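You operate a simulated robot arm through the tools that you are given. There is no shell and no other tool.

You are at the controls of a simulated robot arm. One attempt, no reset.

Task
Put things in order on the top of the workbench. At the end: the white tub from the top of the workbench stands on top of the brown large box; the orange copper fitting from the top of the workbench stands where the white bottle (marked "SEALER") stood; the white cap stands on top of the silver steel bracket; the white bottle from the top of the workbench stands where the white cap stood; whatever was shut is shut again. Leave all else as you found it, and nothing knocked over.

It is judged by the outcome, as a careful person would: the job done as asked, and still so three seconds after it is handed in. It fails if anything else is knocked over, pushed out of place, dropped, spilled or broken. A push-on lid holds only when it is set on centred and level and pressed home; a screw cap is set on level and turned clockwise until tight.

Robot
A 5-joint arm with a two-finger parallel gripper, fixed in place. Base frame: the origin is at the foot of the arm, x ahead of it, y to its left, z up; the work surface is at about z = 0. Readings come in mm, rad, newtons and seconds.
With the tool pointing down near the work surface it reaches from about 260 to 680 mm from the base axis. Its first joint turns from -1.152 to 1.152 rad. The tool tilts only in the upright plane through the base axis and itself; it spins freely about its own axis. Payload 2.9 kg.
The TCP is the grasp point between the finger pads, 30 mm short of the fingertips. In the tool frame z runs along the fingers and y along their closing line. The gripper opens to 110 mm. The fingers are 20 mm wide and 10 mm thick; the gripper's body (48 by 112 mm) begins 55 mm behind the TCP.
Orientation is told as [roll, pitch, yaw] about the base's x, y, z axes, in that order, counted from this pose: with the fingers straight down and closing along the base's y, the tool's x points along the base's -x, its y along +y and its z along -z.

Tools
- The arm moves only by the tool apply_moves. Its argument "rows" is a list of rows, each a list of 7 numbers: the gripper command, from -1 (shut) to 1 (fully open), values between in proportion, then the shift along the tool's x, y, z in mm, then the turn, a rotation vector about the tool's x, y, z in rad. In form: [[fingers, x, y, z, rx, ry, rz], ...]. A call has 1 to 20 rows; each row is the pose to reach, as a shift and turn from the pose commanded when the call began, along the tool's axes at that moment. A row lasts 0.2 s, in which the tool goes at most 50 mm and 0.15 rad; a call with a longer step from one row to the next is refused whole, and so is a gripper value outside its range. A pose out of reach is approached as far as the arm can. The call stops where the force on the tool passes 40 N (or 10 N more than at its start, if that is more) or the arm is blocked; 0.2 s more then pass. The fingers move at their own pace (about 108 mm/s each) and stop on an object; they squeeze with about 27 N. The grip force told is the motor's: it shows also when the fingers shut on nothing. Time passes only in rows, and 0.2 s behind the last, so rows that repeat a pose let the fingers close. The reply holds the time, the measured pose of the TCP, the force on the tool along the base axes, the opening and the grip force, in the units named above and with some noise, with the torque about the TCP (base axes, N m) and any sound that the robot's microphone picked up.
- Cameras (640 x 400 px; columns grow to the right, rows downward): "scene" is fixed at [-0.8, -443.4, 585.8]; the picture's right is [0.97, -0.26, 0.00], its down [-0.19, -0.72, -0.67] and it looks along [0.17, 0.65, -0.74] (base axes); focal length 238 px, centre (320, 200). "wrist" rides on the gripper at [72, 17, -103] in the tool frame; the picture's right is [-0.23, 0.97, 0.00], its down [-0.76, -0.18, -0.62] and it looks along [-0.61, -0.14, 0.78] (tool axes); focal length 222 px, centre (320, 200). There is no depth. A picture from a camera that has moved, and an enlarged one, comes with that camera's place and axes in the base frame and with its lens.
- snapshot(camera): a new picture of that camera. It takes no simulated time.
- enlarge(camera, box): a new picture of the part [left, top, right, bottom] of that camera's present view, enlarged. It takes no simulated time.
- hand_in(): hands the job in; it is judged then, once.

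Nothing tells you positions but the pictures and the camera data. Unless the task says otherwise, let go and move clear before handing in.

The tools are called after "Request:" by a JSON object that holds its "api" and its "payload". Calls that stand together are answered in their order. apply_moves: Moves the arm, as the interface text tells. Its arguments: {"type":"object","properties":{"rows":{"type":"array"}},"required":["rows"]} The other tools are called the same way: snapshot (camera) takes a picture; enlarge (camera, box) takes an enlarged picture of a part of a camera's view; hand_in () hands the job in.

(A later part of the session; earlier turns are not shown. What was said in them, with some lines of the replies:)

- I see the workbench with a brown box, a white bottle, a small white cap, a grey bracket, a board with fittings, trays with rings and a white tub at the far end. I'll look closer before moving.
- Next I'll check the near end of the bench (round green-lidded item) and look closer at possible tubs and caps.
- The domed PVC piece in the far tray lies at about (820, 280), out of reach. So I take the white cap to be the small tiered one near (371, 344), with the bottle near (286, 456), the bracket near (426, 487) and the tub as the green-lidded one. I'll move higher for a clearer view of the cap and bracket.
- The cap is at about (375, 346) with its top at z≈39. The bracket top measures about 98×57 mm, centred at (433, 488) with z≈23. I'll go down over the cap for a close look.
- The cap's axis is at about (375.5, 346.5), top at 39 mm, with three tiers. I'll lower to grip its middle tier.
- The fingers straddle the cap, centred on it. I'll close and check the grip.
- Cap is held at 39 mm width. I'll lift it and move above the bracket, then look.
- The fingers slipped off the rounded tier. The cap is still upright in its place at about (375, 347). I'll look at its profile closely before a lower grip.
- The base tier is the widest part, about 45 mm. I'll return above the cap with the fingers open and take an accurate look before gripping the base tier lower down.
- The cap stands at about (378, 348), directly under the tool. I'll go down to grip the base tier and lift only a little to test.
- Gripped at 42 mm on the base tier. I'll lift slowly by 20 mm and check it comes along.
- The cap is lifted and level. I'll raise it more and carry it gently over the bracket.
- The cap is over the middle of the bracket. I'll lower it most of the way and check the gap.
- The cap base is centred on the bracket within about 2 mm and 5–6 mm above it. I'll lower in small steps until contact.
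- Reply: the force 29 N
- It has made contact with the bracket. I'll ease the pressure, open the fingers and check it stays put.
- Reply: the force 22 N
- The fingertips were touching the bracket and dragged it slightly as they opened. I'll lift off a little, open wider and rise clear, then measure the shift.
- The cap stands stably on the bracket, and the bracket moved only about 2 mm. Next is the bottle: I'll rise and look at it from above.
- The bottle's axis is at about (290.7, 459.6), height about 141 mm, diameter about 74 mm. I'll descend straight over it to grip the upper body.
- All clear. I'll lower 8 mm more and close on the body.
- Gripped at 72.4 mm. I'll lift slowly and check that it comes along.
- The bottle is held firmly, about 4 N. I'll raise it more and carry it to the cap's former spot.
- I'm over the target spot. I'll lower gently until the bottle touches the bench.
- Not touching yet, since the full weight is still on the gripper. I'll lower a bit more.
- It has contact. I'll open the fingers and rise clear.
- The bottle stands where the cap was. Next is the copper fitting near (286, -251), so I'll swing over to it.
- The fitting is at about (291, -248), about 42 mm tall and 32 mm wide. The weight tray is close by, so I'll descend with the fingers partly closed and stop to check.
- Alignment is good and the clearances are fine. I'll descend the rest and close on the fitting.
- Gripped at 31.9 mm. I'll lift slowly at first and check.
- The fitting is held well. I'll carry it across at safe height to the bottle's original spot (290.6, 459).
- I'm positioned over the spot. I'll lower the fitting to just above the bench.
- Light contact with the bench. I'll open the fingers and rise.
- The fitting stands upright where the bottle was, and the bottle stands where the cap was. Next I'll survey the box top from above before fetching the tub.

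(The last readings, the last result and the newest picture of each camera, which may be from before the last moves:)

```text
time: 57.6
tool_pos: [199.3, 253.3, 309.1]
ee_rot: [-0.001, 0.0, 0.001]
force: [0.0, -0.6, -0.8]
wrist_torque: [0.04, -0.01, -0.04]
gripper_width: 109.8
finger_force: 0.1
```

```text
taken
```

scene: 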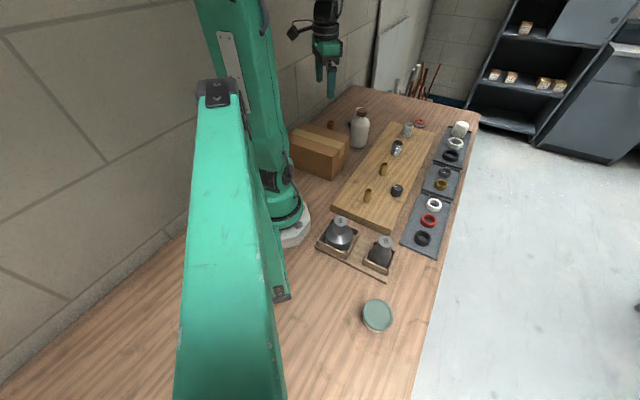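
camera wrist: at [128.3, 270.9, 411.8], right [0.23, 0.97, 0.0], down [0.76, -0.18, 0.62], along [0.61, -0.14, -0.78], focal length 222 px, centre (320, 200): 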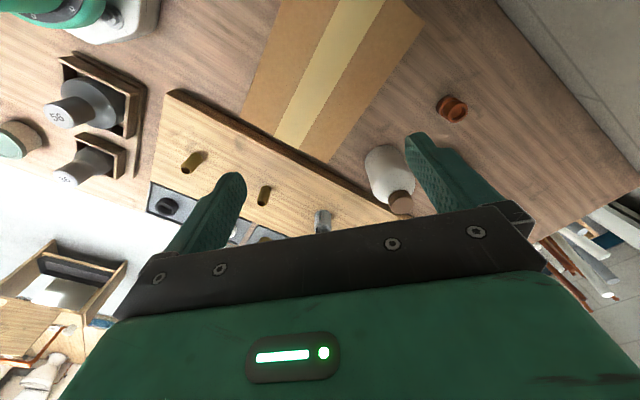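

The box's top is centred at about (176, 258), z≈103. I'll arc around to the tub at about (159, -322).

Request:
{"api": "apply_moves", "payload": {"rows": [[1, -36, -21.5, 0, 0, 0, 0], [1, -69.1, -50.4, 0, 0, 0, 0], [1, -96.8, -85.1, 0, 0, 0, 0], [1, -119.1, -123.8, 0, 0, 0, 0], [1, -133.4, -166.3, 0, 0, 0, 0], [1, -142.1, -210.3, 0, 0, 0, 0], [1, -145, -255, 0, 0, 0, 0], [1, -142.1, -299.7, 0, 0, 0, 0], [1, -133.4, -343.7, 0, 0, 0, 0], [1, -119.1, -386.2, 0, 0, 0, 0], [1, -99.4, -426.4, 0, 0, 0, 0], [1, -76.2, -465, 0, 0, 0, 0], [1, -48.8, -501.1, 0, 0, 0, 0], [1, -16.7, -533.7, 0, 0, 0, 0], [1, 19.8, -562, 0, 0, 0, 0], [1, 35, -570, 0, 0, 0, 0], [1, 35, -570, 0, 0, 0, 0]]}}

Request:
{"api": "snapshot", "payload": {"camera": "wrist"}}

Request:
{"api": "snapshot", "payload": {"camera": "scene"}}

```text
time: 61.2
tool_pos: [165.6, -314.5, 308.0]
ee_rot: [0.001, 0.0, 0.0]
force: [0.6, -0.3, 0.2]
wrist_torque: [-0.04, 0.01, 0.02]
gripper_width: 110.2
finger_force: 0.1
```

```text
taken
camera wrist: at [94.1, -297.1, 412.3], right [0.23, 0.97, 0.0], down [0.76, -0.18, 0.62], along [0.61, -0.14, -0.78], focal length 222 px, centre (320, 200)
```

wrist: 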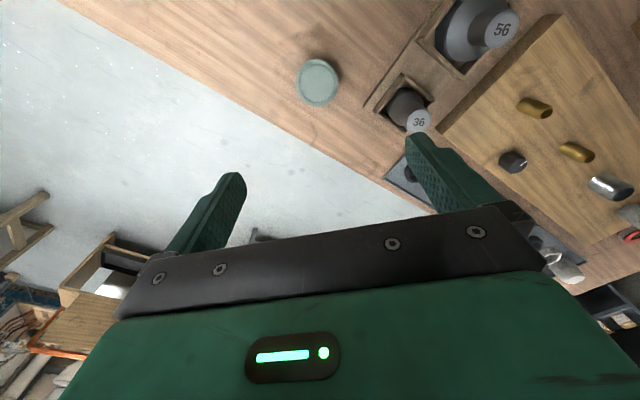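

```text
taken
```

scene: 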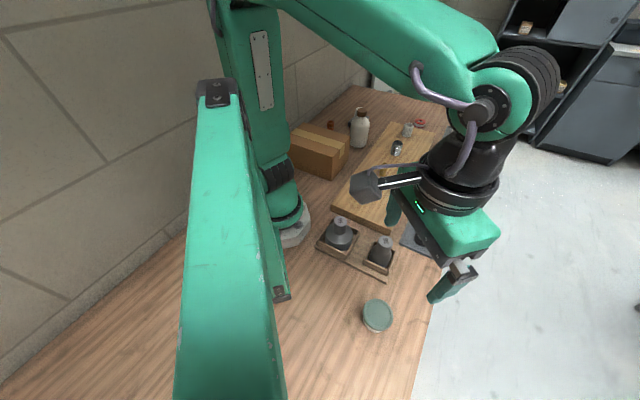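

Request:
{"api": "enlarge", "payload": {"camera": "wrist", "box": [270, 40, 370, 120]}}

Request:
{"api": "enlarge", "payload": {"camera": "scene", "box": [350, 290, 405, 340]}}

```text
5.00 times, centred on (320, 80) of wrist
camera zoom: at [94.1, -297.1, 412.3], right [0.23, 0.97, 0.0], down [0.76, -0.18, 0.62], along [0.61, -0.14, -0.78], focal length 1111 px, centre (320, 800)
```

zoom: 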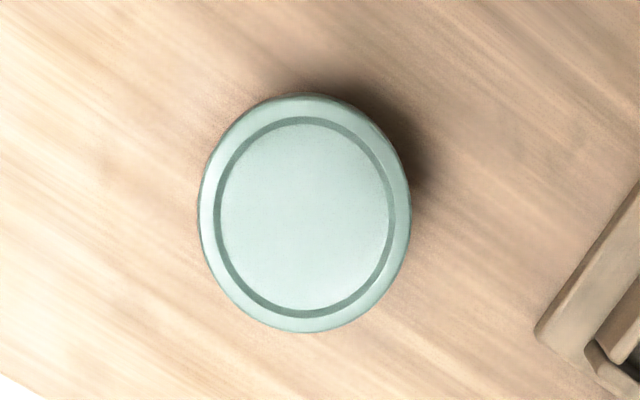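

```text
8.00 times, centred on (378, 315) of scene
camera zoom: at [-0.8, -443.5, 585.8], right [0.97, -0.26, 0.0], down [-0.19, -0.72, -0.67], along [0.17, 0.65, -0.74], focal length 1906 px, centre (-140, -720)
```

zoom: 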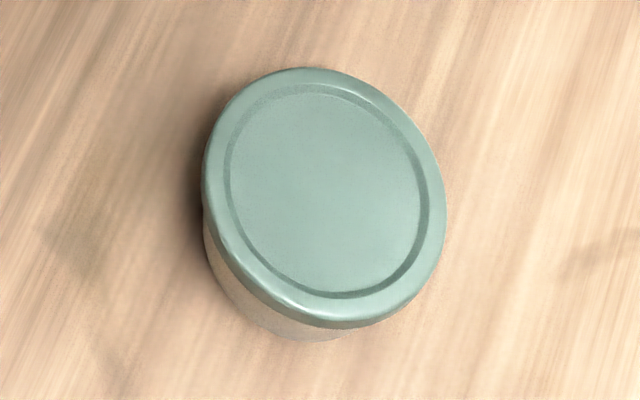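

The tub is centred at about (163, -318.5), about 38 mm tall, with a lid about 65 mm wide that overhangs a narrower body. I'll lower partway and look again before deciding the grip.

Request:
{"api": "apply_moves", "payload": {"rows": [[1, 3.1, -4.4, 20, 0, 0, 0], [1, 3.1, -4.4, 60, 0, 0, 0], [1, 3.1, -4.4, 100, 0, 0, 0], [1, 3.1, -4.4, 140, 0, 0, 0], [1, 3.1, -4.4, 175, 0, 0, 0], [1, 3.1, -4.4, 195, 0, 0, 0], [1, 3.1, -4.4, 205, 0, 0, 0], [1, 3.1, -4.4, 205, 0, 0, 0]]}}

Request:
{"api": "snapshot", "payload": {"camera": "wrist"}}

Request:
{"api": "enlarge", "payload": {"camera": "wrist", "box": [240, 60, 400, 200]}}

Request:
{"api": "snapshot", "payload": {"camera": "scene"}}

```text
time: 63.0
tool_pos: [161.8, -319.4, 104.6]
ee_rot: [-0.001, -0.001, 0.001]
force: [-0.7, 0.5, 0.2]
wrist_torque: [0.0, 0.0, 0.02]
gripper_width: 110.0
finger_force: 0.1
```

```text
taken
camera wrist: at [89.8, -301.3, 208.5], right [0.23, 0.97, 0.0], down [0.76, -0.18, 0.62], along [0.61, -0.14, -0.78], focal length 222 px, centre (320, 200)
```

wrist: 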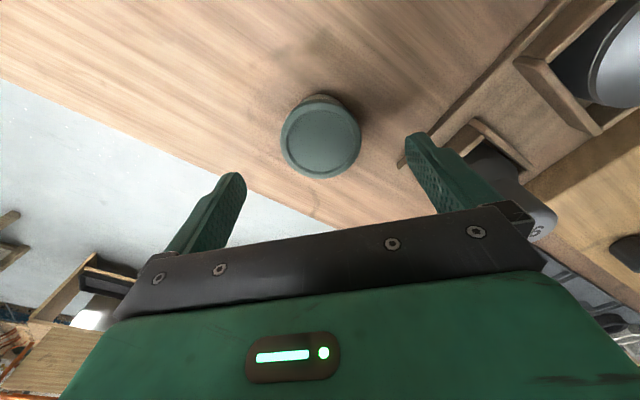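

```text
2.86 times, centred on (320, 130) of wrist
camera zoom: at [89.8, -301.3, 208.5], right [0.23, 0.97, 0.0], down [0.76, -0.18, 0.62], along [0.61, -0.14, -0.78], focal length 635 px, centre (320, 400)
```

zoom: 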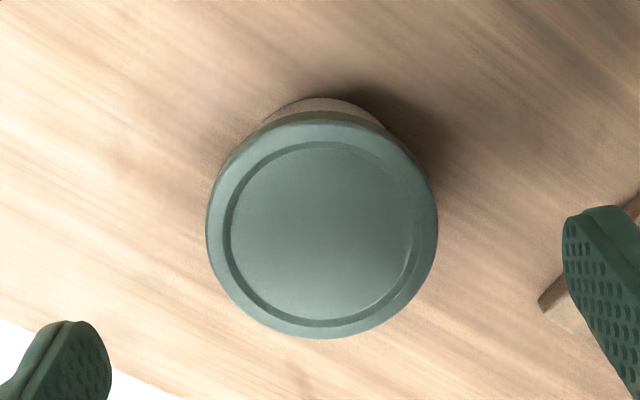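

```text
taken
```

scene: 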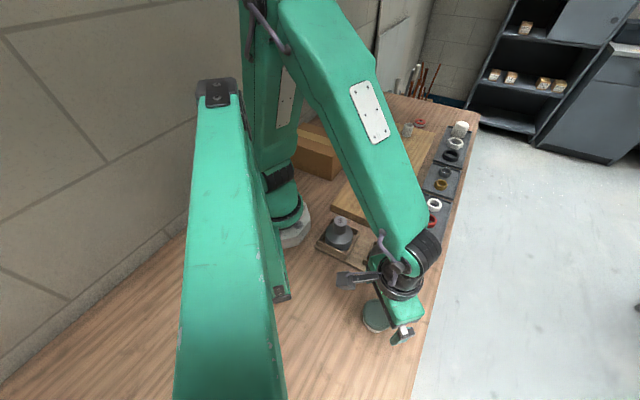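

The body is about 60 mm wide and the lid about 65 mm, so straight-down pads will bear on the lid rim. I'll lower around the tub, close, and test with a very small lift to see whether lid and tub move together.

Request:
{"api": "apply_moves", "payload": {"rows": [[1, -2, -0.3, 15, 0, 0, 0], [0.8, -2, -0.3, 35, 0, 0, 0], [0.7, -2, -0.3, 52, 0, 0, 0], [0.6, -2, -0.3, 62, 0, 0, 0], [0.6, -2, -0.3, 68, 0, 0, 0], [0.6, -2, -0.3, 68, 0, 0, 0], [0.3, -2, -0.3, 68, 0, 0, 0], [-1, -2, -0.3, 68, 0, 0, 0], [-1, -2, -0.3, 68, 0, 0, 0], [-1, -2, -0.3, 68, 0, 0, 0]]}}

Request:
{"api": "snapshot", "payload": {"camera": "wrist"}}

Request:
{"api": "enlarge", "payload": {"camera": "scene", "box": [330, 260, 440, 350]}}

```text
time: 65.2
tool_pos: [164.4, -321.7, 35.5]
ee_rot: [0.001, 0.0, 0.002]
force: [0.3, -0.8, 0.8]
wrist_torque: [-0.05, -0.02, -0.02]
gripper_width: 64.3
finger_force: 27.3
```

```text
taken
camera wrist: at [92.2, -304.6, 139.1], right [0.23, 0.97, 0.0], down [0.76, -0.18, 0.62], along [0.61, -0.14, -0.78], focal length 222 px, centre (320, 200)
```

wrist: 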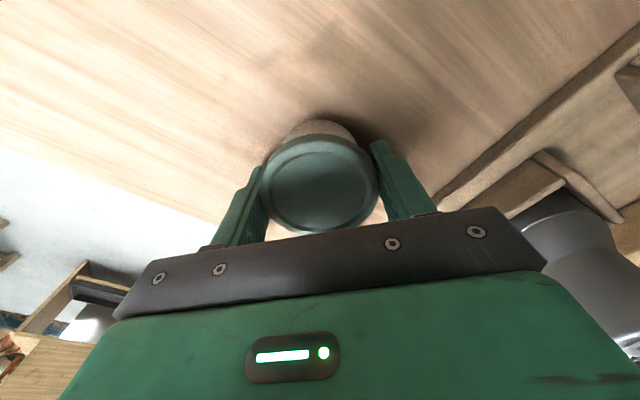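

```text
4.44 times, centred on (385, 305) of scene
camera zoom: at [-0.8, -443.5, 585.8], right [0.97, -0.26, 0.0], down [-0.19, -0.72, -0.67], along [0.17, 0.65, -0.74], focal length 1059 px, centre (31, -267)
```

zoom: 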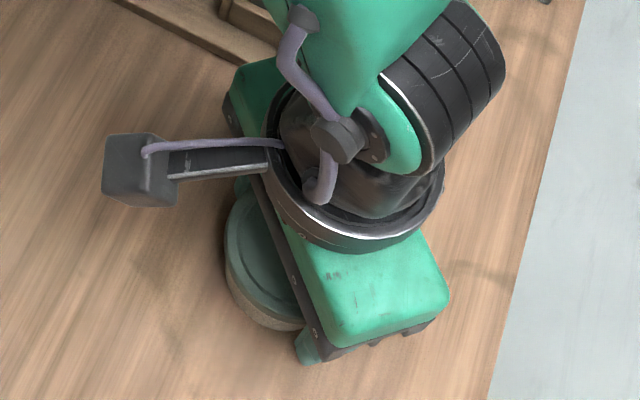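

Gripped at 64.3 mm on the lid rim. I'll do a slow 4 mm test lift and compare.

Request:
{"api": "apply_moves", "payload": {"rows": [[-1, 0, 0, -0.7, 0, 0, 0], [-1, 0, 0, -1.4, 0, 0, 0], [-1, 0, 0, -2.1, 0, 0, 0], [-1, 0, 0, -2.8, 0, 0, 0], [-1, 0, 0, -3.5, 0, 0, 0], [-1, 0, 0, -4, 0, 0, 0]]}}

Request:
{"api": "snapshot", "payload": {"camera": "wrist"}}

Request:
{"api": "enlarge", "payload": {"camera": "wrist", "box": [240, 90, 400, 240]}}

Request:
{"api": "enlarge", "payload": {"camera": "scene", "box": [330, 260, 440, 350]}}

```text
time: 66.6
tool_pos: [165.9, -319.4, 39.8]
ee_rot: [0.0, 0.0, -0.001]
force: [0.8, 0.5, -1.1]
wrist_torque: [-0.03, -0.01, 0.05]
gripper_width: 64.4
finger_force: 27.1
```

```text
taken
camera wrist: at [93.0, -302.9, 143.4], right [0.23, 0.97, 0.0], down [0.76, -0.18, 0.62], along [0.61, -0.14, -0.78], focal length 222 px, centre (320, 200)
```

wrist: 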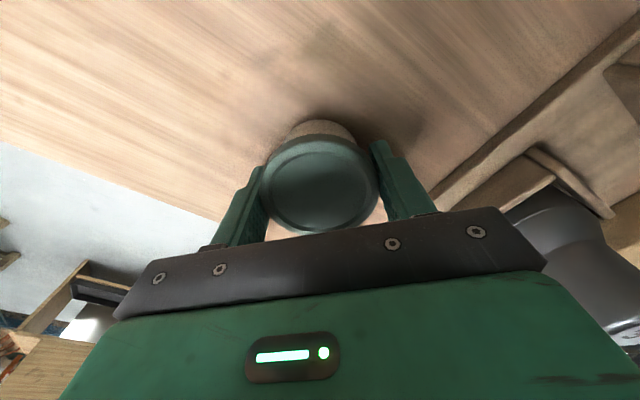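

```text
2.67 times, centred on (320, 165) of wrist
camera zoom: at [93.0, -302.9, 143.4], right [0.23, 0.97, 0.0], down [0.76, -0.18, 0.62], along [0.61, -0.14, -0.78], focal length 592 px, centre (320, 293)
```

zoom: 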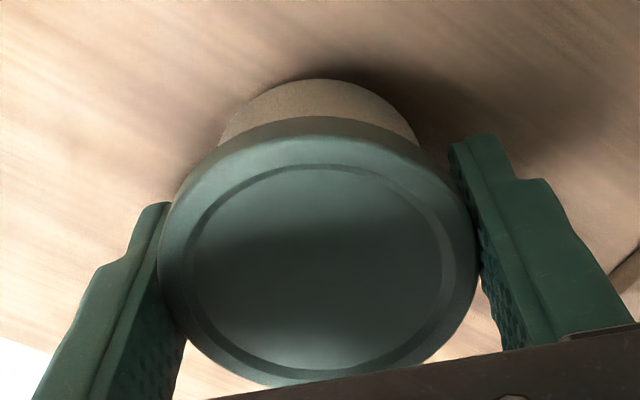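

```text
4.44 times, centred on (385, 305) of scene
camera zoom: at [-0.8, -443.5, 585.8], right [0.97, -0.26, 0.0], down [-0.19, -0.72, -0.67], along [0.17, 0.65, -0.74], focal length 1059 px, centre (31, -267)
```

zoom: 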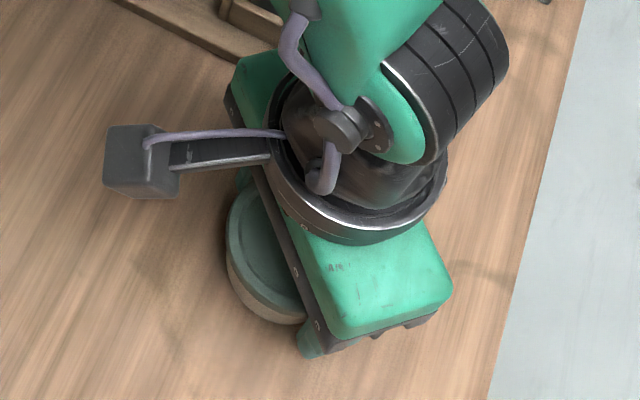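

The tub and lid appear to rise together, with little weight. I'll lift slowly further and check for a shadow gap under the tub.

Request:
{"api": "apply_moves", "payload": {"rows": [[-1, 0, 0, -1.5, 0, 0, 0], [-1, 0, 0, -3.5, 0, 0, 0], [-1, 0, 0, -6, 0, 0, 0], [-1, 0, 0, -9, 0, 0, 0], [-1, 0, 0, -12, 0, 0, 0], [-1, 0, 0, -15, 0, 0, 0], [-1, 0, 0, -18, 0, 0, 0], [-1, 0, 0, -20, 0, 0, 0], [-1, 0, 0, -20, 0, 0, 0]]}}

Request:
{"api": "enlarge", "payload": {"camera": "wrist", "box": [240, 90, 400, 240]}}

Request:
{"api": "enlarge", "payload": {"camera": "scene", "box": [330, 260, 440, 350]}}

```text
time: 68.6
tool_pos: [166.3, -320.2, 60.5]
ee_rot: [0.002, -0.001, 0.001]
force: [0.7, -1.0, -0.4]
wrist_torque: [0.02, -0.03, 0.0]
gripper_width: 64.6
finger_force: 26.8
```

```text
2.67 times, centred on (320, 165) of wrist
camera zoom: at [93.5, -302.8, 164.1], right [0.23, 0.97, 0.0], down [0.76, -0.18, 0.62], along [0.61, -0.14, -0.78], focal length 592 px, centre (320, 293)
```

zoom: 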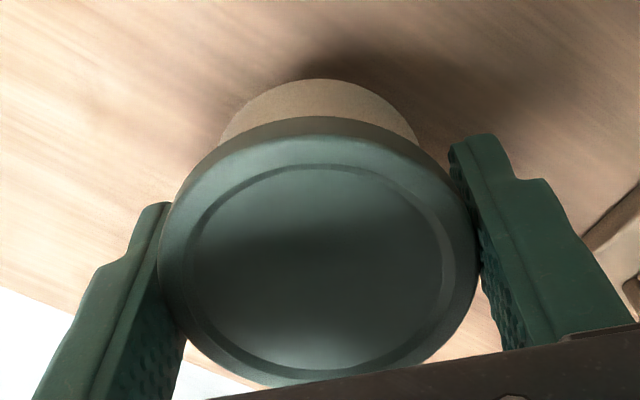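

```text
4.44 times, centred on (385, 305) of scene
camera zoom: at [-0.8, -443.4, 585.8], right [0.97, -0.26, 0.0], down [-0.19, -0.72, -0.67], along [0.17, 0.65, -0.74], focal length 1059 px, centre (31, -267)
```

zoom: 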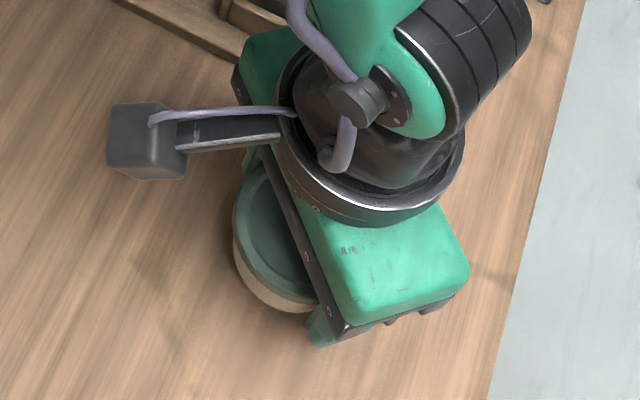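

The tub comes up whole with its lid on. I'll raise it smoothly to a safe carrying height.

Request:
{"api": "apply_moves", "payload": {"rows": [[-1, 0, 0, -4, 0, 0, 0], [-1, 0, 0, -11, 0, 0, 0], [-1, 0, 0, -21, 0, 0, 0], [-1, 0, 0, -34, 0, 0, 0], [-1, 0, 0, -48, 0, 0, 0], [-1, 0, 0, -63, 0, 0, 0], [-1, 0, 0, -78, 0, 0, 0], [-1, 0, 0, -93, 0, 0, 0], [-1, 0, 0, -108, 0, 0, 0], [-1, 0, 0, -123, 0, 0, 0], [-1, 0, 0, -137, 0, 0, 0], [-1, 0, 0, -149, 0, 0, 0], [-1, 0, 0, -157, 0, 0, 0], [-1, 0, 0, -160, 0, 0, 0], [-1, 0, 0, -160, 0, 0, 0]]}}

Request:
{"api": "snapshot", "payload": {"camera": "wrist"}}

Request:
{"api": "snapshot", "payload": {"camera": "scene"}}

```text
time: 71.8
tool_pos: [165.1, -319.7, 220.4]
ee_rot: [-0.001, 0.0, 0.001]
force: [0.1, 0.3, -0.8]
wrist_torque: [-0.02, 0.0, 0.02]
gripper_width: 64.2
finger_force: 27.3
```

```text
taken
camera wrist: at [93.0, -303.1, 323.9], right [0.23, 0.97, 0.0], down [0.76, -0.18, 0.62], along [0.61, -0.14, -0.78], focal length 222 px, centre (320, 200)
```

wrist: 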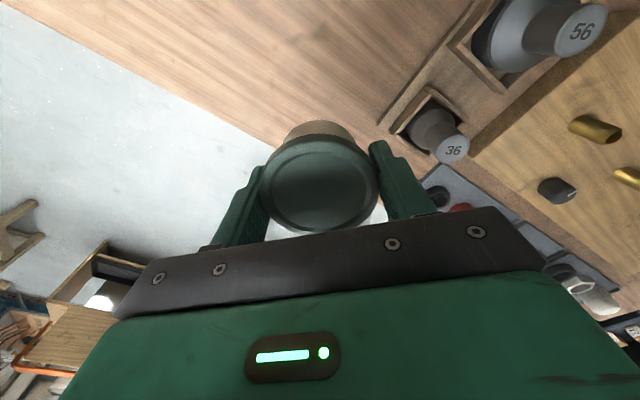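

```text
taken
```

scene: 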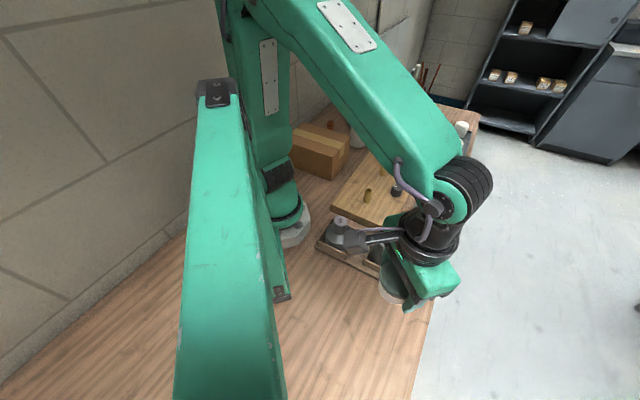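

The tub is held steadily. I'll carry it along an arc toward the box, in two stages.

Request:
{"api": "apply_moves", "payload": {"rows": [[-1, -4.8, 4.0, 0, 0, 0, 0], [-1, -16.8, 11.8, 0, 0, 0, 0], [-1, -34.4, 24.0, 0, 0, 0, 0], [-1, -56.1, 42.4, 0, 0, 0, 0], [-1, -76.2, 62.3, 0, 0, 0, 0], [-1, -94.6, 83.7, 0, 0, 0, 0], [-1, -111.0, 106.3, 0, 0, 0, 0], [-1, -125.5, 130.1, 0, 0, 0, 0], [-1, -138.9, 154.3, 0, 0, 0, 0], [-1, -151.1, 179.0, 0, 0, 0, 0], [-1, -161.4, 204.6, 0, 0, 0, 0], [-1, -169.5, 231.0, 0, 0, 0, 0], [-1, -175.5, 257.9, 0, 0, 0, 0], [-1, -179.4, 285.3, 0, 0, 0, 0], [-1, -181.0, 312.8, 0, 0, 0, 0], [-1, -180.5, 340.4, 0, 0, 0, 0], [-1, -177.7, 367.8, 0, 0, 0, 0], [-1, -174.2, 388.2, 0, 0, 0, 0], [-1, -170.8, 403.4, 0, 0, 0, 0], [-1, -168.6, 411.7, 0, 0, 0, 0]]}}

Request:
{"api": "snapshot", "payload": {"camera": "wrist"}}

```text
time: 76.0
tool_pos: [334.1, 92.2, 218.9]
ee_rot: [0.0, -0.001, -0.001]
force: [0.5, 0.4, -0.9]
wrist_torque: [0.0, 0.0, -0.02]
gripper_width: 64.5
finger_force: 27.1
```

```text
taken
camera wrist: at [262.1, 110.0, 322.9], right [0.23, 0.97, 0.0], down [0.76, -0.18, 0.62], along [0.61, -0.14, -0.78], focal length 222 px, centre (320, 200)
```

wrist: 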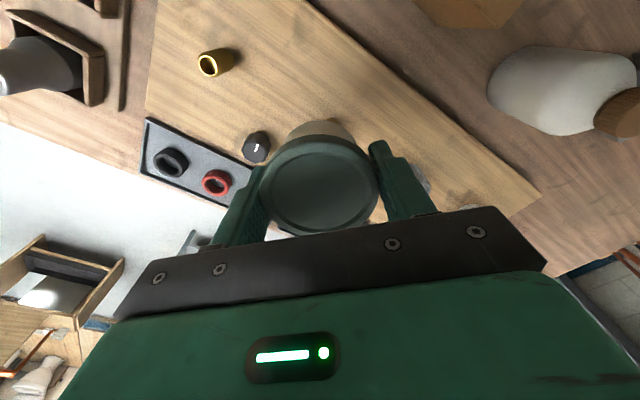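

Request:
{"api": "apply_moves", "payload": {"rows": [[-1, 1.9, 6.7, 0, 0, 0, 0], [-1, 7.1, 19.5, 0, 0, 0, 0], [-1, 16.2, 38, 0, 0, 0, 0], [-1, 27.8, 58.9, 0, 0, 0, 0], [-1, 41.7, 78.4, 0, 0, 0, 0], [-1, 56.8, 96.6, 0, 0, 0, 0], [-1, 73.1, 113.6, 0, 0, 0, 0], [-1, 91, 128.5, 0, 0, 0, 0], [-1, 109.8, 141.9, 0, 0, 0, 0], [-1, 126.8, 151.8, 0, 0, 0, 0], [-1, 141.7, 158.6, 0, 0, 0, 0], [-1, 151.7, 163.5, 0, 0, 0, 0], [-1, 156.6, 165.7, 0, 0, 0, 0], [-1, 156.6, 165.7, 0, 0, 0, 0]]}}

Request:
{"api": "snapshot", "payload": {"camera": "wrist"}}

Request:
{"api": "snapshot", "payload": {"camera": "scene"}}

Request:
{"api": "enlarge", "payload": {"camera": "scene", "box": [270, 80, 380, 190]}}

```text
time: 79.0
tool_pos: [176.7, 258.0, 220.3]
ee_rot: [0.001, 0.0, 0.001]
force: [-0.1, -0.1, -0.5]
wrist_torque: [0.01, -0.01, 0.01]
gripper_width: 64.5
finger_force: 26.6
```

```text
taken
camera wrist: at [104.2, 275.0, 324.0], right [0.23, 0.97, 0.0], down [0.76, -0.18, 0.62], along [0.61, -0.14, -0.78], focal length 222 px, centre (320, 200)
```

wrist: 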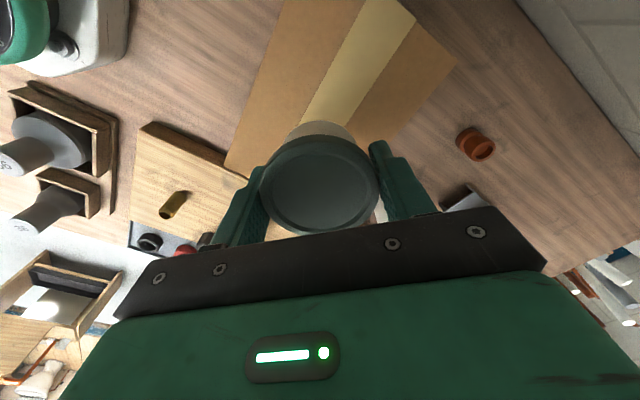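

```text
taken
```

scene: 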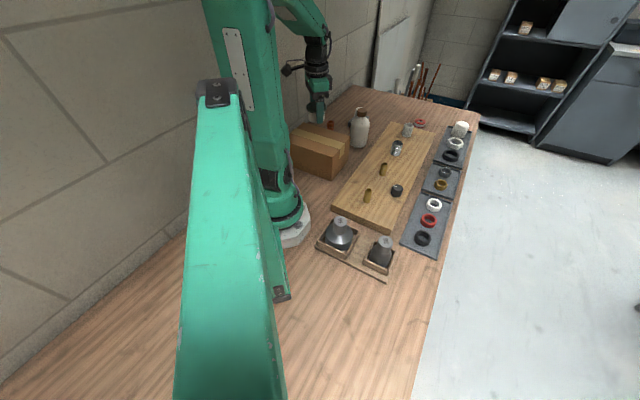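

```text
3.64 times, centred on (325, 135) of scene
camera zoom: at [-0.8, -443.4, 585.8], right [0.97, -0.26, 0.0], down [-0.19, -0.72, -0.67], along [0.17, 0.65, -0.74], focal length 866 px, centre (302, 436)
```

zoom: 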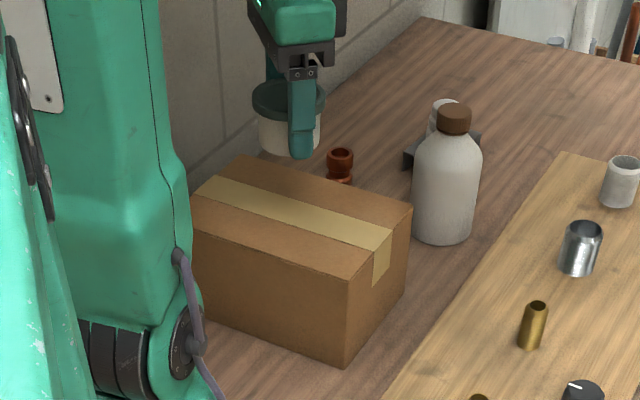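

The tub hangs level over the middle of the box. I'll lower it toward the top at about z=103, stopping short.

Request:
{"api": "apply_moves", "payload": {"rows": [[-1, -1, 1, 4, 0, 0, 0], [-1, -1, 1, 12, 0, 0, 0], [-1, -1, 1, 23, 0, 0, 0], [-1, -1, 1, 36, 0, 0, 0], [-1, -1, 1, 48, 0, 0, 0], [-1, -1, 1, 58, 0, 0, 0], [-1, -1, 1, 66, 0, 0, 0], [-1, -1, 1, 71, 0, 0, 0], [-1, -1, 1, 73, 0, 0, 0], [-1, -1, 1, 73, 0, 0, 0]]}}

Request:
{"api": "snapshot", "payload": {"camera": "wrist"}}

Request:
{"api": "enlarge", "payload": {"camera": "scene", "box": [280, 80, 360, 160]}}

```text
time: 81.2
tool_pos: [178.6, 259.4, 146.8]
ee_rot: [0.0, -0.001, -0.001]
force: [0.4, 0.7, -1.0]
wrist_torque: [0.04, 0.0, 0.0]
gripper_width: 64.3
finger_force: 27.3
```

```text
taken
camera wrist: at [106.5, 276.5, 250.4], right [0.23, 0.97, 0.0], down [0.76, -0.18, 0.62], along [0.61, -0.14, -0.78], focal length 222 px, centre (320, 200)
```

wrist: 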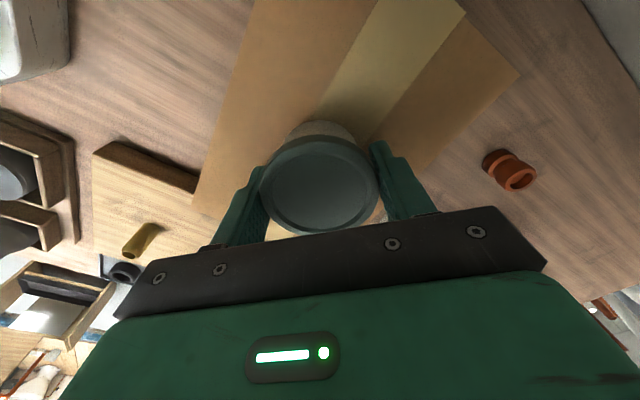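

```text
5.00 times, centred on (320, 120) of scene
camera zoom: at [-0.8, -443.4, 585.8], right [0.97, -0.26, 0.0], down [-0.19, -0.72, -0.67], along [0.17, 0.65, -0.74], focal length 1191 px, centre (320, 600)
```

zoom: 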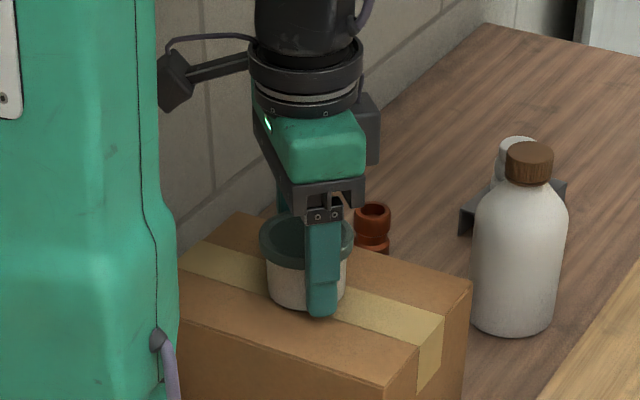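

Close to the box top. I'll lower in small steps and watch the force.

Request:
{"api": "apply_moves", "payload": {"rows": [[-1, 0, 0, 1, 0, 0, 0], [-1, 0, 0, 2, 0, 0, 0], [-1, 0, 0, 3, 0, 0, 0], [-1, 0, 0, 4, 0, 0, 0], [-1, 0, 0, 4, 0, 0, 0]]}}

Request:
{"api": "enlarge", "payload": {"camera": "scene", "box": [300, 105, 360, 150]}}

```text
time: 82.4
tool_pos: [177.9, 260.2, 144.1]
ee_rot: [0.002, -0.001, -0.003]
force: [5.5, -6.6, 19.9]
wrist_torque: [0.01, 0.02, -0.04]
gripper_width: 64.6
finger_force: 26.2
```

```text
8.89 times, centred on (330, 128) of scene
camera zoom: at [-0.8, -443.5, 585.7], right [0.97, -0.26, 0.0], down [-0.19, -0.72, -0.67], along [0.17, 0.65, -0.74], focal length 2118 px, centre (231, 844)
```

zoom: 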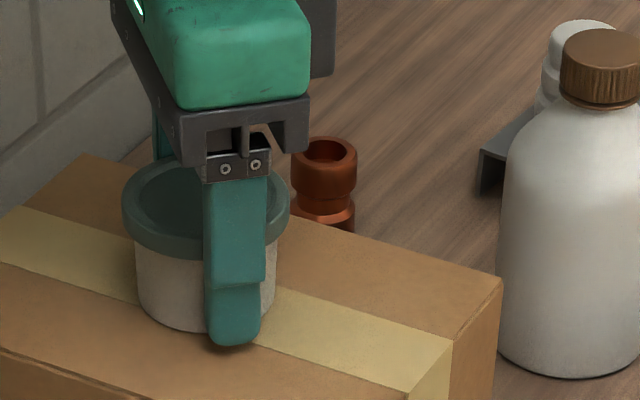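

Contact with the box top at about 20 N. I'll ease off about 1 mm and then open the fingers.

Request:
{"api": "apply_moves", "payload": {"rows": [[-1, 0, 0, -0.5, 0, 0, 0], [-1, 0, 0, -1.0, 0, 0, 0], [-1, 0, 0, -1.0, 0, 0, 0]]}}

```text
time: 83.2
tool_pos: [177.0, 259.5, 145.2]
ee_rot: [0.0, -0.001, 0.003]
force: [1.2, 3.3, 5.4]
wrist_torque: [0.28, 0.01, -0.02]
gripper_width: 64.4
finger_force: 26.6
```

Request:
{"api": "apply_moves", "payload": {"rows": [[0.25, 0, 0, 0, 0, 0, 0], [0.35, 0, 0, 0, 0, 0, 0], [0.5, 0, 0, 0, 0, 0, 0], [0.7, 0, 0, 0, 0, 0, 0], [0.7, 0, 0, 0, 0, 0, 0]]}}

Request:
{"api": "snapshot", "payload": {"camera": "wrist"}}

Request:
{"api": "enlarge", "payload": {"camera": "scene", "box": [300, 105, 360, 150]}}

```text
time: 84.4
tool_pos: [178.0, 260.9, 145.4]
ee_rot: [0.001, -0.001, 0.0]
force: [1.1, -0.3, -0.1]
wrist_torque: [-0.01, 0.04, 0.03]
gripper_width: 93.3
finger_force: 0.0
```

```text
taken
camera wrist: at [105.9, 276.3, 248.7], right [0.23, 0.97, 0.0], down [0.76, -0.18, 0.62], along [0.61, -0.14, -0.78], focal length 222 px, centre (320, 200)
```

wrist: 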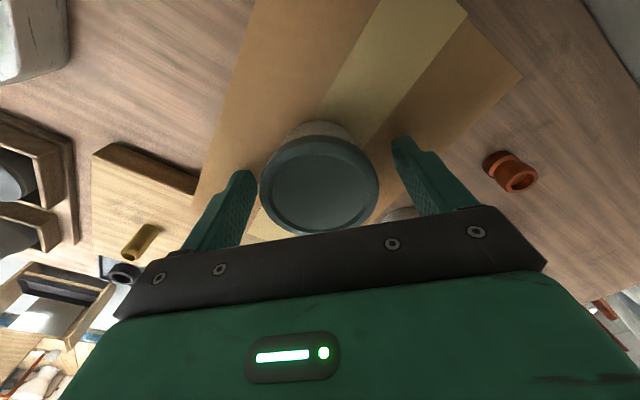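

```text
8.89 times, centred on (330, 128) of scene
camera zoom: at [-0.8, -443.4, 585.8], right [0.97, -0.26, 0.0], down [-0.19, -0.72, -0.67], along [0.17, 0.65, -0.74], focal length 2118 px, centre (231, 844)
```

zoom: 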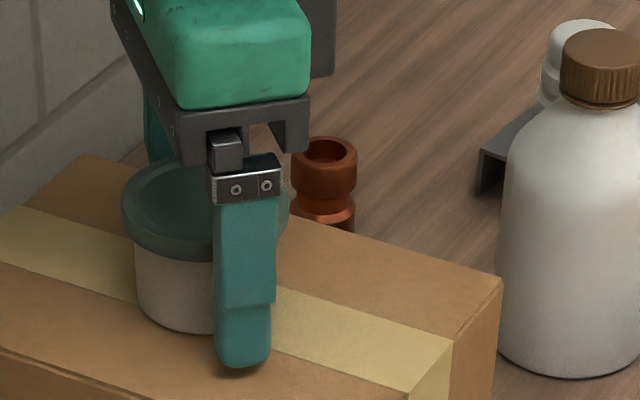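

The tub stands on the box. I'll rise straight up and clear.

Request:
{"api": "apply_moves", "payload": {"rows": [[0.7, 0, 0, -8, 0, 0, 0], [0.7, 0, 0, -25, 0, 0, 0], [0.7, 0, 0, -50, 0, 0, 0], [0.7, 0, 0, -80, 0, 0, 0], [0.7, 0, 0, -115, 0, 0, 0], [0.7, 0, 0, -150, 0, 0, 0], [0.7, -40, 0, -165, 0, 0, 0], [0.7, -85, -10, -170, 0, 0, 0], [0.7, -130, -40, -170, 0, 0, 0], [0.7, -150, -80, -170, 0, 0, 0], [0.7, -160, -120, -170, 0, 0, 0], [0.7, -160, -120, -170, 0, 0, 0]]}}

Request:
{"api": "snapshot", "payload": {"camera": "scene"}}

Request:
{"api": "enlarge", "payload": {"camera": "scene", "box": [280, 80, 400, 180]}}

Request:
{"api": "snapshot", "payload": {"camera": "wrist"}}

```text
refused: row 9 steps farther than a row can; nothing moved
```

```text
taken
```

scene: 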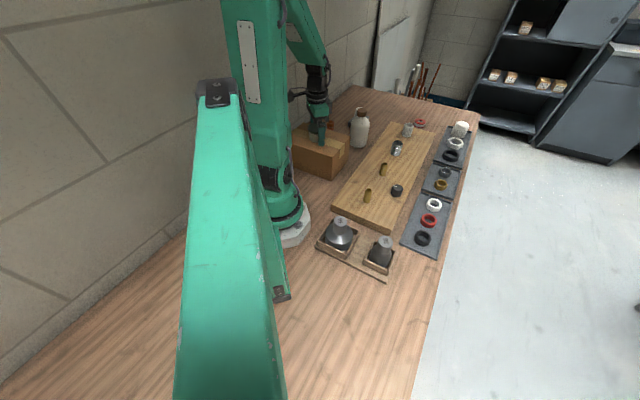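

```text
4.00 times, centred on (340, 130) of scene
camera zoom: at [-0.8, -443.4, 585.8], right [0.97, -0.26, 0.0], down [-0.19, -0.72, -0.67], along [0.17, 0.65, -0.74], focal length 953 px, centre (240, 480)
```

zoom: 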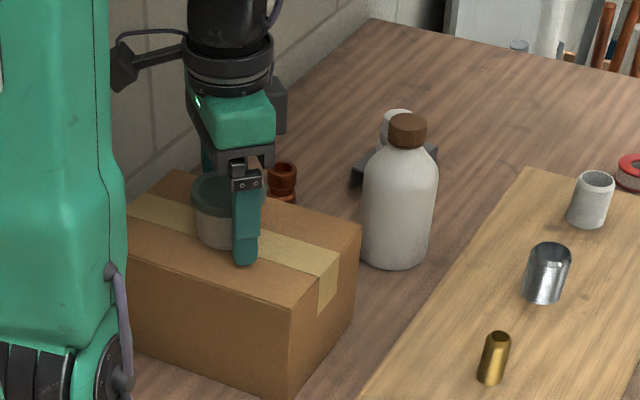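

```text
taken
camera wrist: at [105.9, 276.3, 248.7], right [0.23, 0.97, 0.0], down [0.76, -0.18, 0.62], along [0.61, -0.14, -0.78], focal length 222 px, centre (320, 200)
```

wrist: 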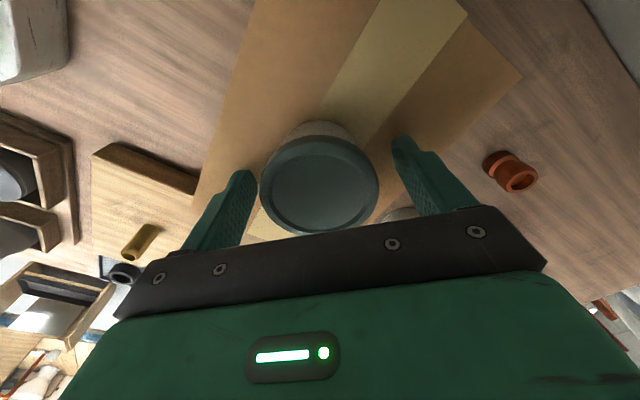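

That call was refused because one step was too long, and nothing moved. The tub stands well. I'll rise straight up with shorter steps.

Request:
{"api": "apply_moves", "payload": {"rows": [[0.7, 0, 0, -6, 0, 0, 0], [0.7, 0, 0, -20, 0, 0, 0], [0.7, 0, 0, -40, 0, 0, 0], [0.7, 0, 0, -70, 0, 0, 0], [0.7, 0, 0, -100, 0, 0, 0], [0.7, 0, 0, -130, 0, 0, 0], [0.7, -20, 0, -155, 0, 0, 0], [0.7, -55, 0, -165, 0, 0, 0], [0.7, -90, -5, -165, 0, 0, 0], [0.7, -120, -30, -165, 0, 0, 0], [0.7, -140, -65, -165, 0, 0, 0], [0.7, -150, -105, -165, 0, 0, 0], [0.7, -155, -145, -165, 0, 0, 0], [0.7, -155, -145, -165, 0, 0, 0]]}}

Request:
{"api": "snapshot", "payload": {"camera": "scene"}}

Request:
{"api": "enlarge", "payload": {"camera": "scene", "box": [280, 80, 400, 180]}}

Request:
{"api": "snapshot", "payload": {"camera": "wrist"}}

```text
time: 87.4
tool_pos: [332.1, 117.9, 309.3]
ee_rot: [0.0, 0.001, 0.003]
force: [-0.3, -0.4, -0.7]
wrist_torque: [0.02, 0.02, 0.0]
gripper_width: 93.6
finger_force: 0.2
```

```text
taken
```

scene: 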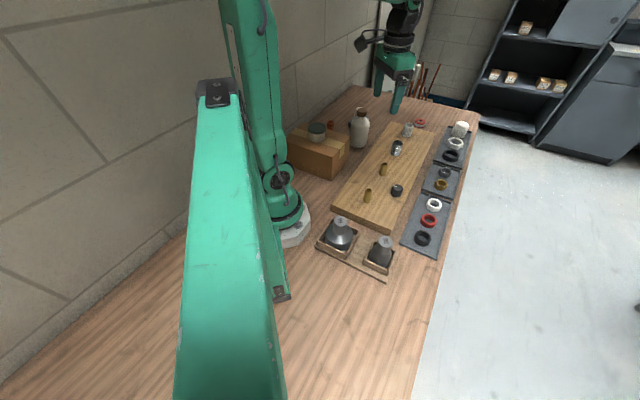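

```text
4.00 times, centred on (340, 130) of scene
camera zoom: at [-0.8, -443.5, 585.8], right [0.97, -0.26, 0.0], down [-0.19, -0.72, -0.67], along [0.17, 0.65, -0.74], focal length 953 px, centre (240, 480)
```

zoom: 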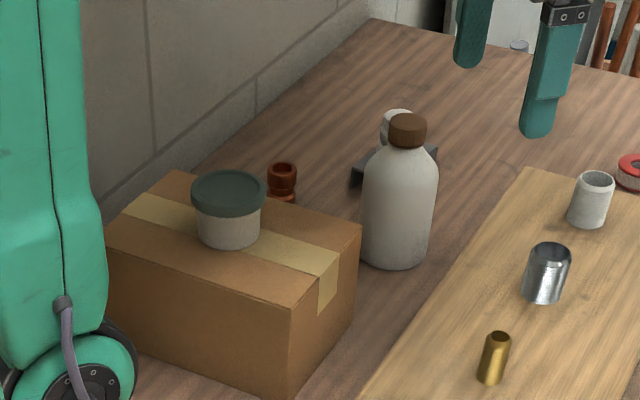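

```text
taken
camera wrist: at [259.3, 135.3, 413.2], right [0.23, 0.97, 0.0], down [0.76, -0.18, 0.62], along [0.61, -0.14, -0.78], focal length 222 px, centre (320, 200)
```

wrist: 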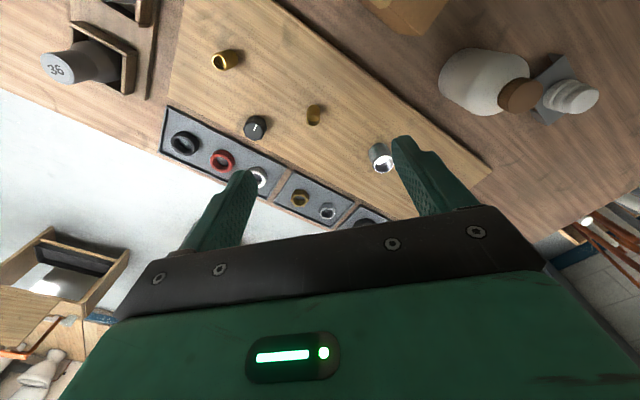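

All four moves look done. I'll do a final close check of each item.

Request:
{"api": "enlarge", "payload": {"camera": "scene", "box": [335, 100, 385, 155]}}

Request:
{"api": "enlarge", "payload": {"camera": "scene", "box": [300, 110, 350, 155]}}

Request:
{"api": "enlarge", "payload": {"camera": "wrist", "box": [420, 30, 620, 140]}}

Request:
{"api": "enlarge", "payload": {"camera": "scene", "box": [320, 100, 480, 290]}}

```text
7.27 times, centred on (360, 128) of scene
camera zoom: at [-0.8, -443.5, 585.8], right [0.97, -0.26, 0.0], down [-0.19, -0.72, -0.67], along [0.17, 0.65, -0.74], focal length 1733 px, centre (29, 727)
```

zoom: 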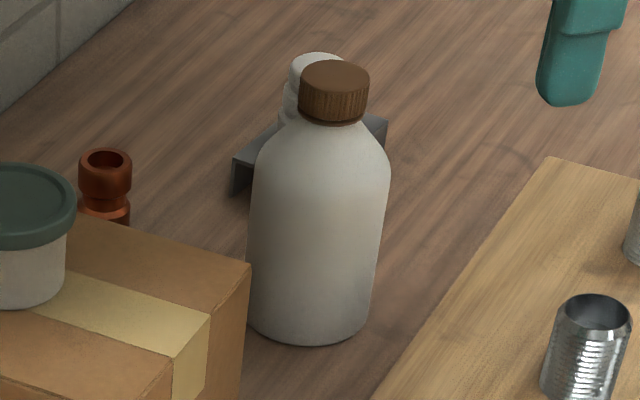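

```text
8.89 times, centred on (325, 132) of scene
camera zoom: at [-0.8, -443.5, 585.8], right [0.97, -0.26, 0.0], down [-0.19, -0.72, -0.67], along [0.17, 0.65, -0.74], focal length 2118 px, centre (276, 800)
```

zoom: 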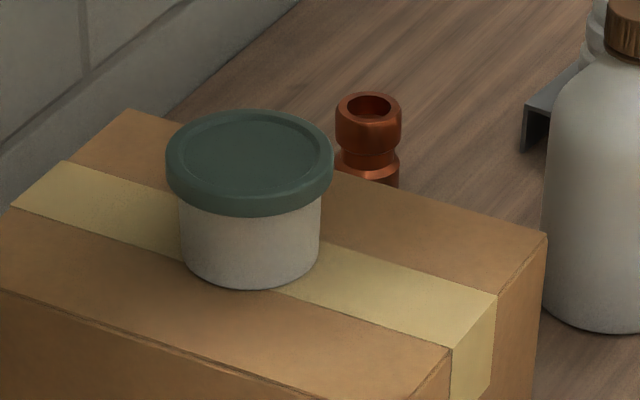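

```text
3.20 times, centred on (520, 85) of wrist
camera zoom: at [259.3, 135.3, 413.2], right [0.23, 0.97, 0.0], down [0.76, -0.18, 0.62], along [0.61, -0.14, -0.78], focal length 711 px, centre (-320, 568)
```

zoom: 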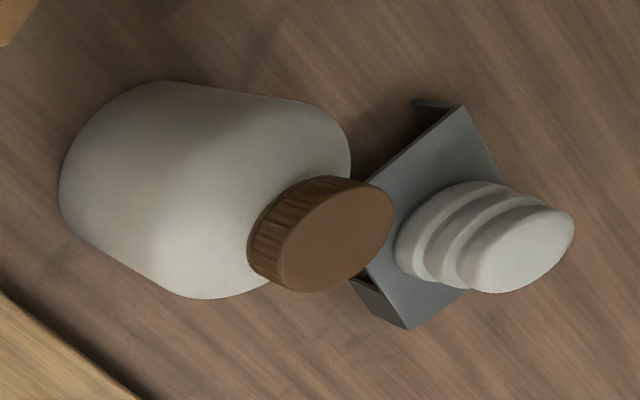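

```text
2.11 times, centred on (400, 195) of scene
camera zoom: at [-0.8, -443.5, 585.8], right [0.97, -0.26, 0.0], down [-0.19, -0.72, -0.67], along [0.17, 0.65, -0.74], focal length 502 px, centre (152, 210)
```

zoom: 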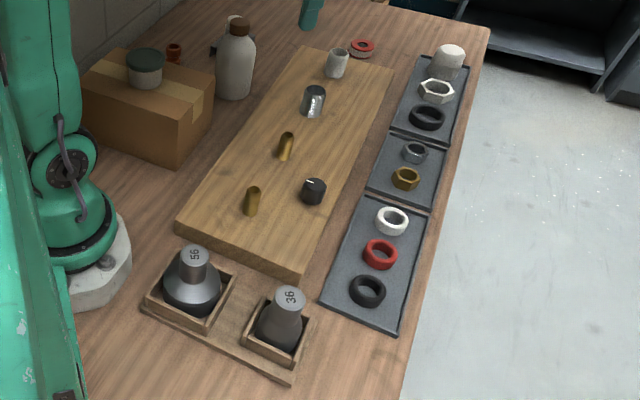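

I see all four items in place and upright: the tub is on the box with its lid shut, the fitting is where the bottle was, the bottle is where the cap was, and the cap is on the bracket. Nothing else looks disturbed apart from the bracket's shift of about 2 mm, and the arm is clear, so I'm handing in.

Request:
{"api": "hand_in", "payload": {}}

```text
The job is handed in.
```

The job is handed in; I haven't been shown the verdict. In the last pictures all four items were in place and upright, and the arm was clear:

- **White tub:** it stands on the middle of the brown box with its lid on. I lifted it by the lid rim, and tub and lid stayed together throughout.
- **Copper fitting:** it stands where the bottle stood, within a few millimetres.
- **White bottle:** it stands where the cap stood, also within a few millimetres. I never saw the "SEALER" marking, but it is the only white bottle I found on the bench.
- **White cap:** it stands on the bracket, roughly 6–8 mm off centre towards one long edge, and looked stable. I took the small three-tiered white piece to be the cap. The domed white piece in the far tray is out of the arm's reach.

Two things did not go cleanly. My first grip on the cap slipped and nudged it about 3 mm, but it stayed upright. The fingertips also dragged the bracket about 2 mm when I let the cap go, and I left it there.
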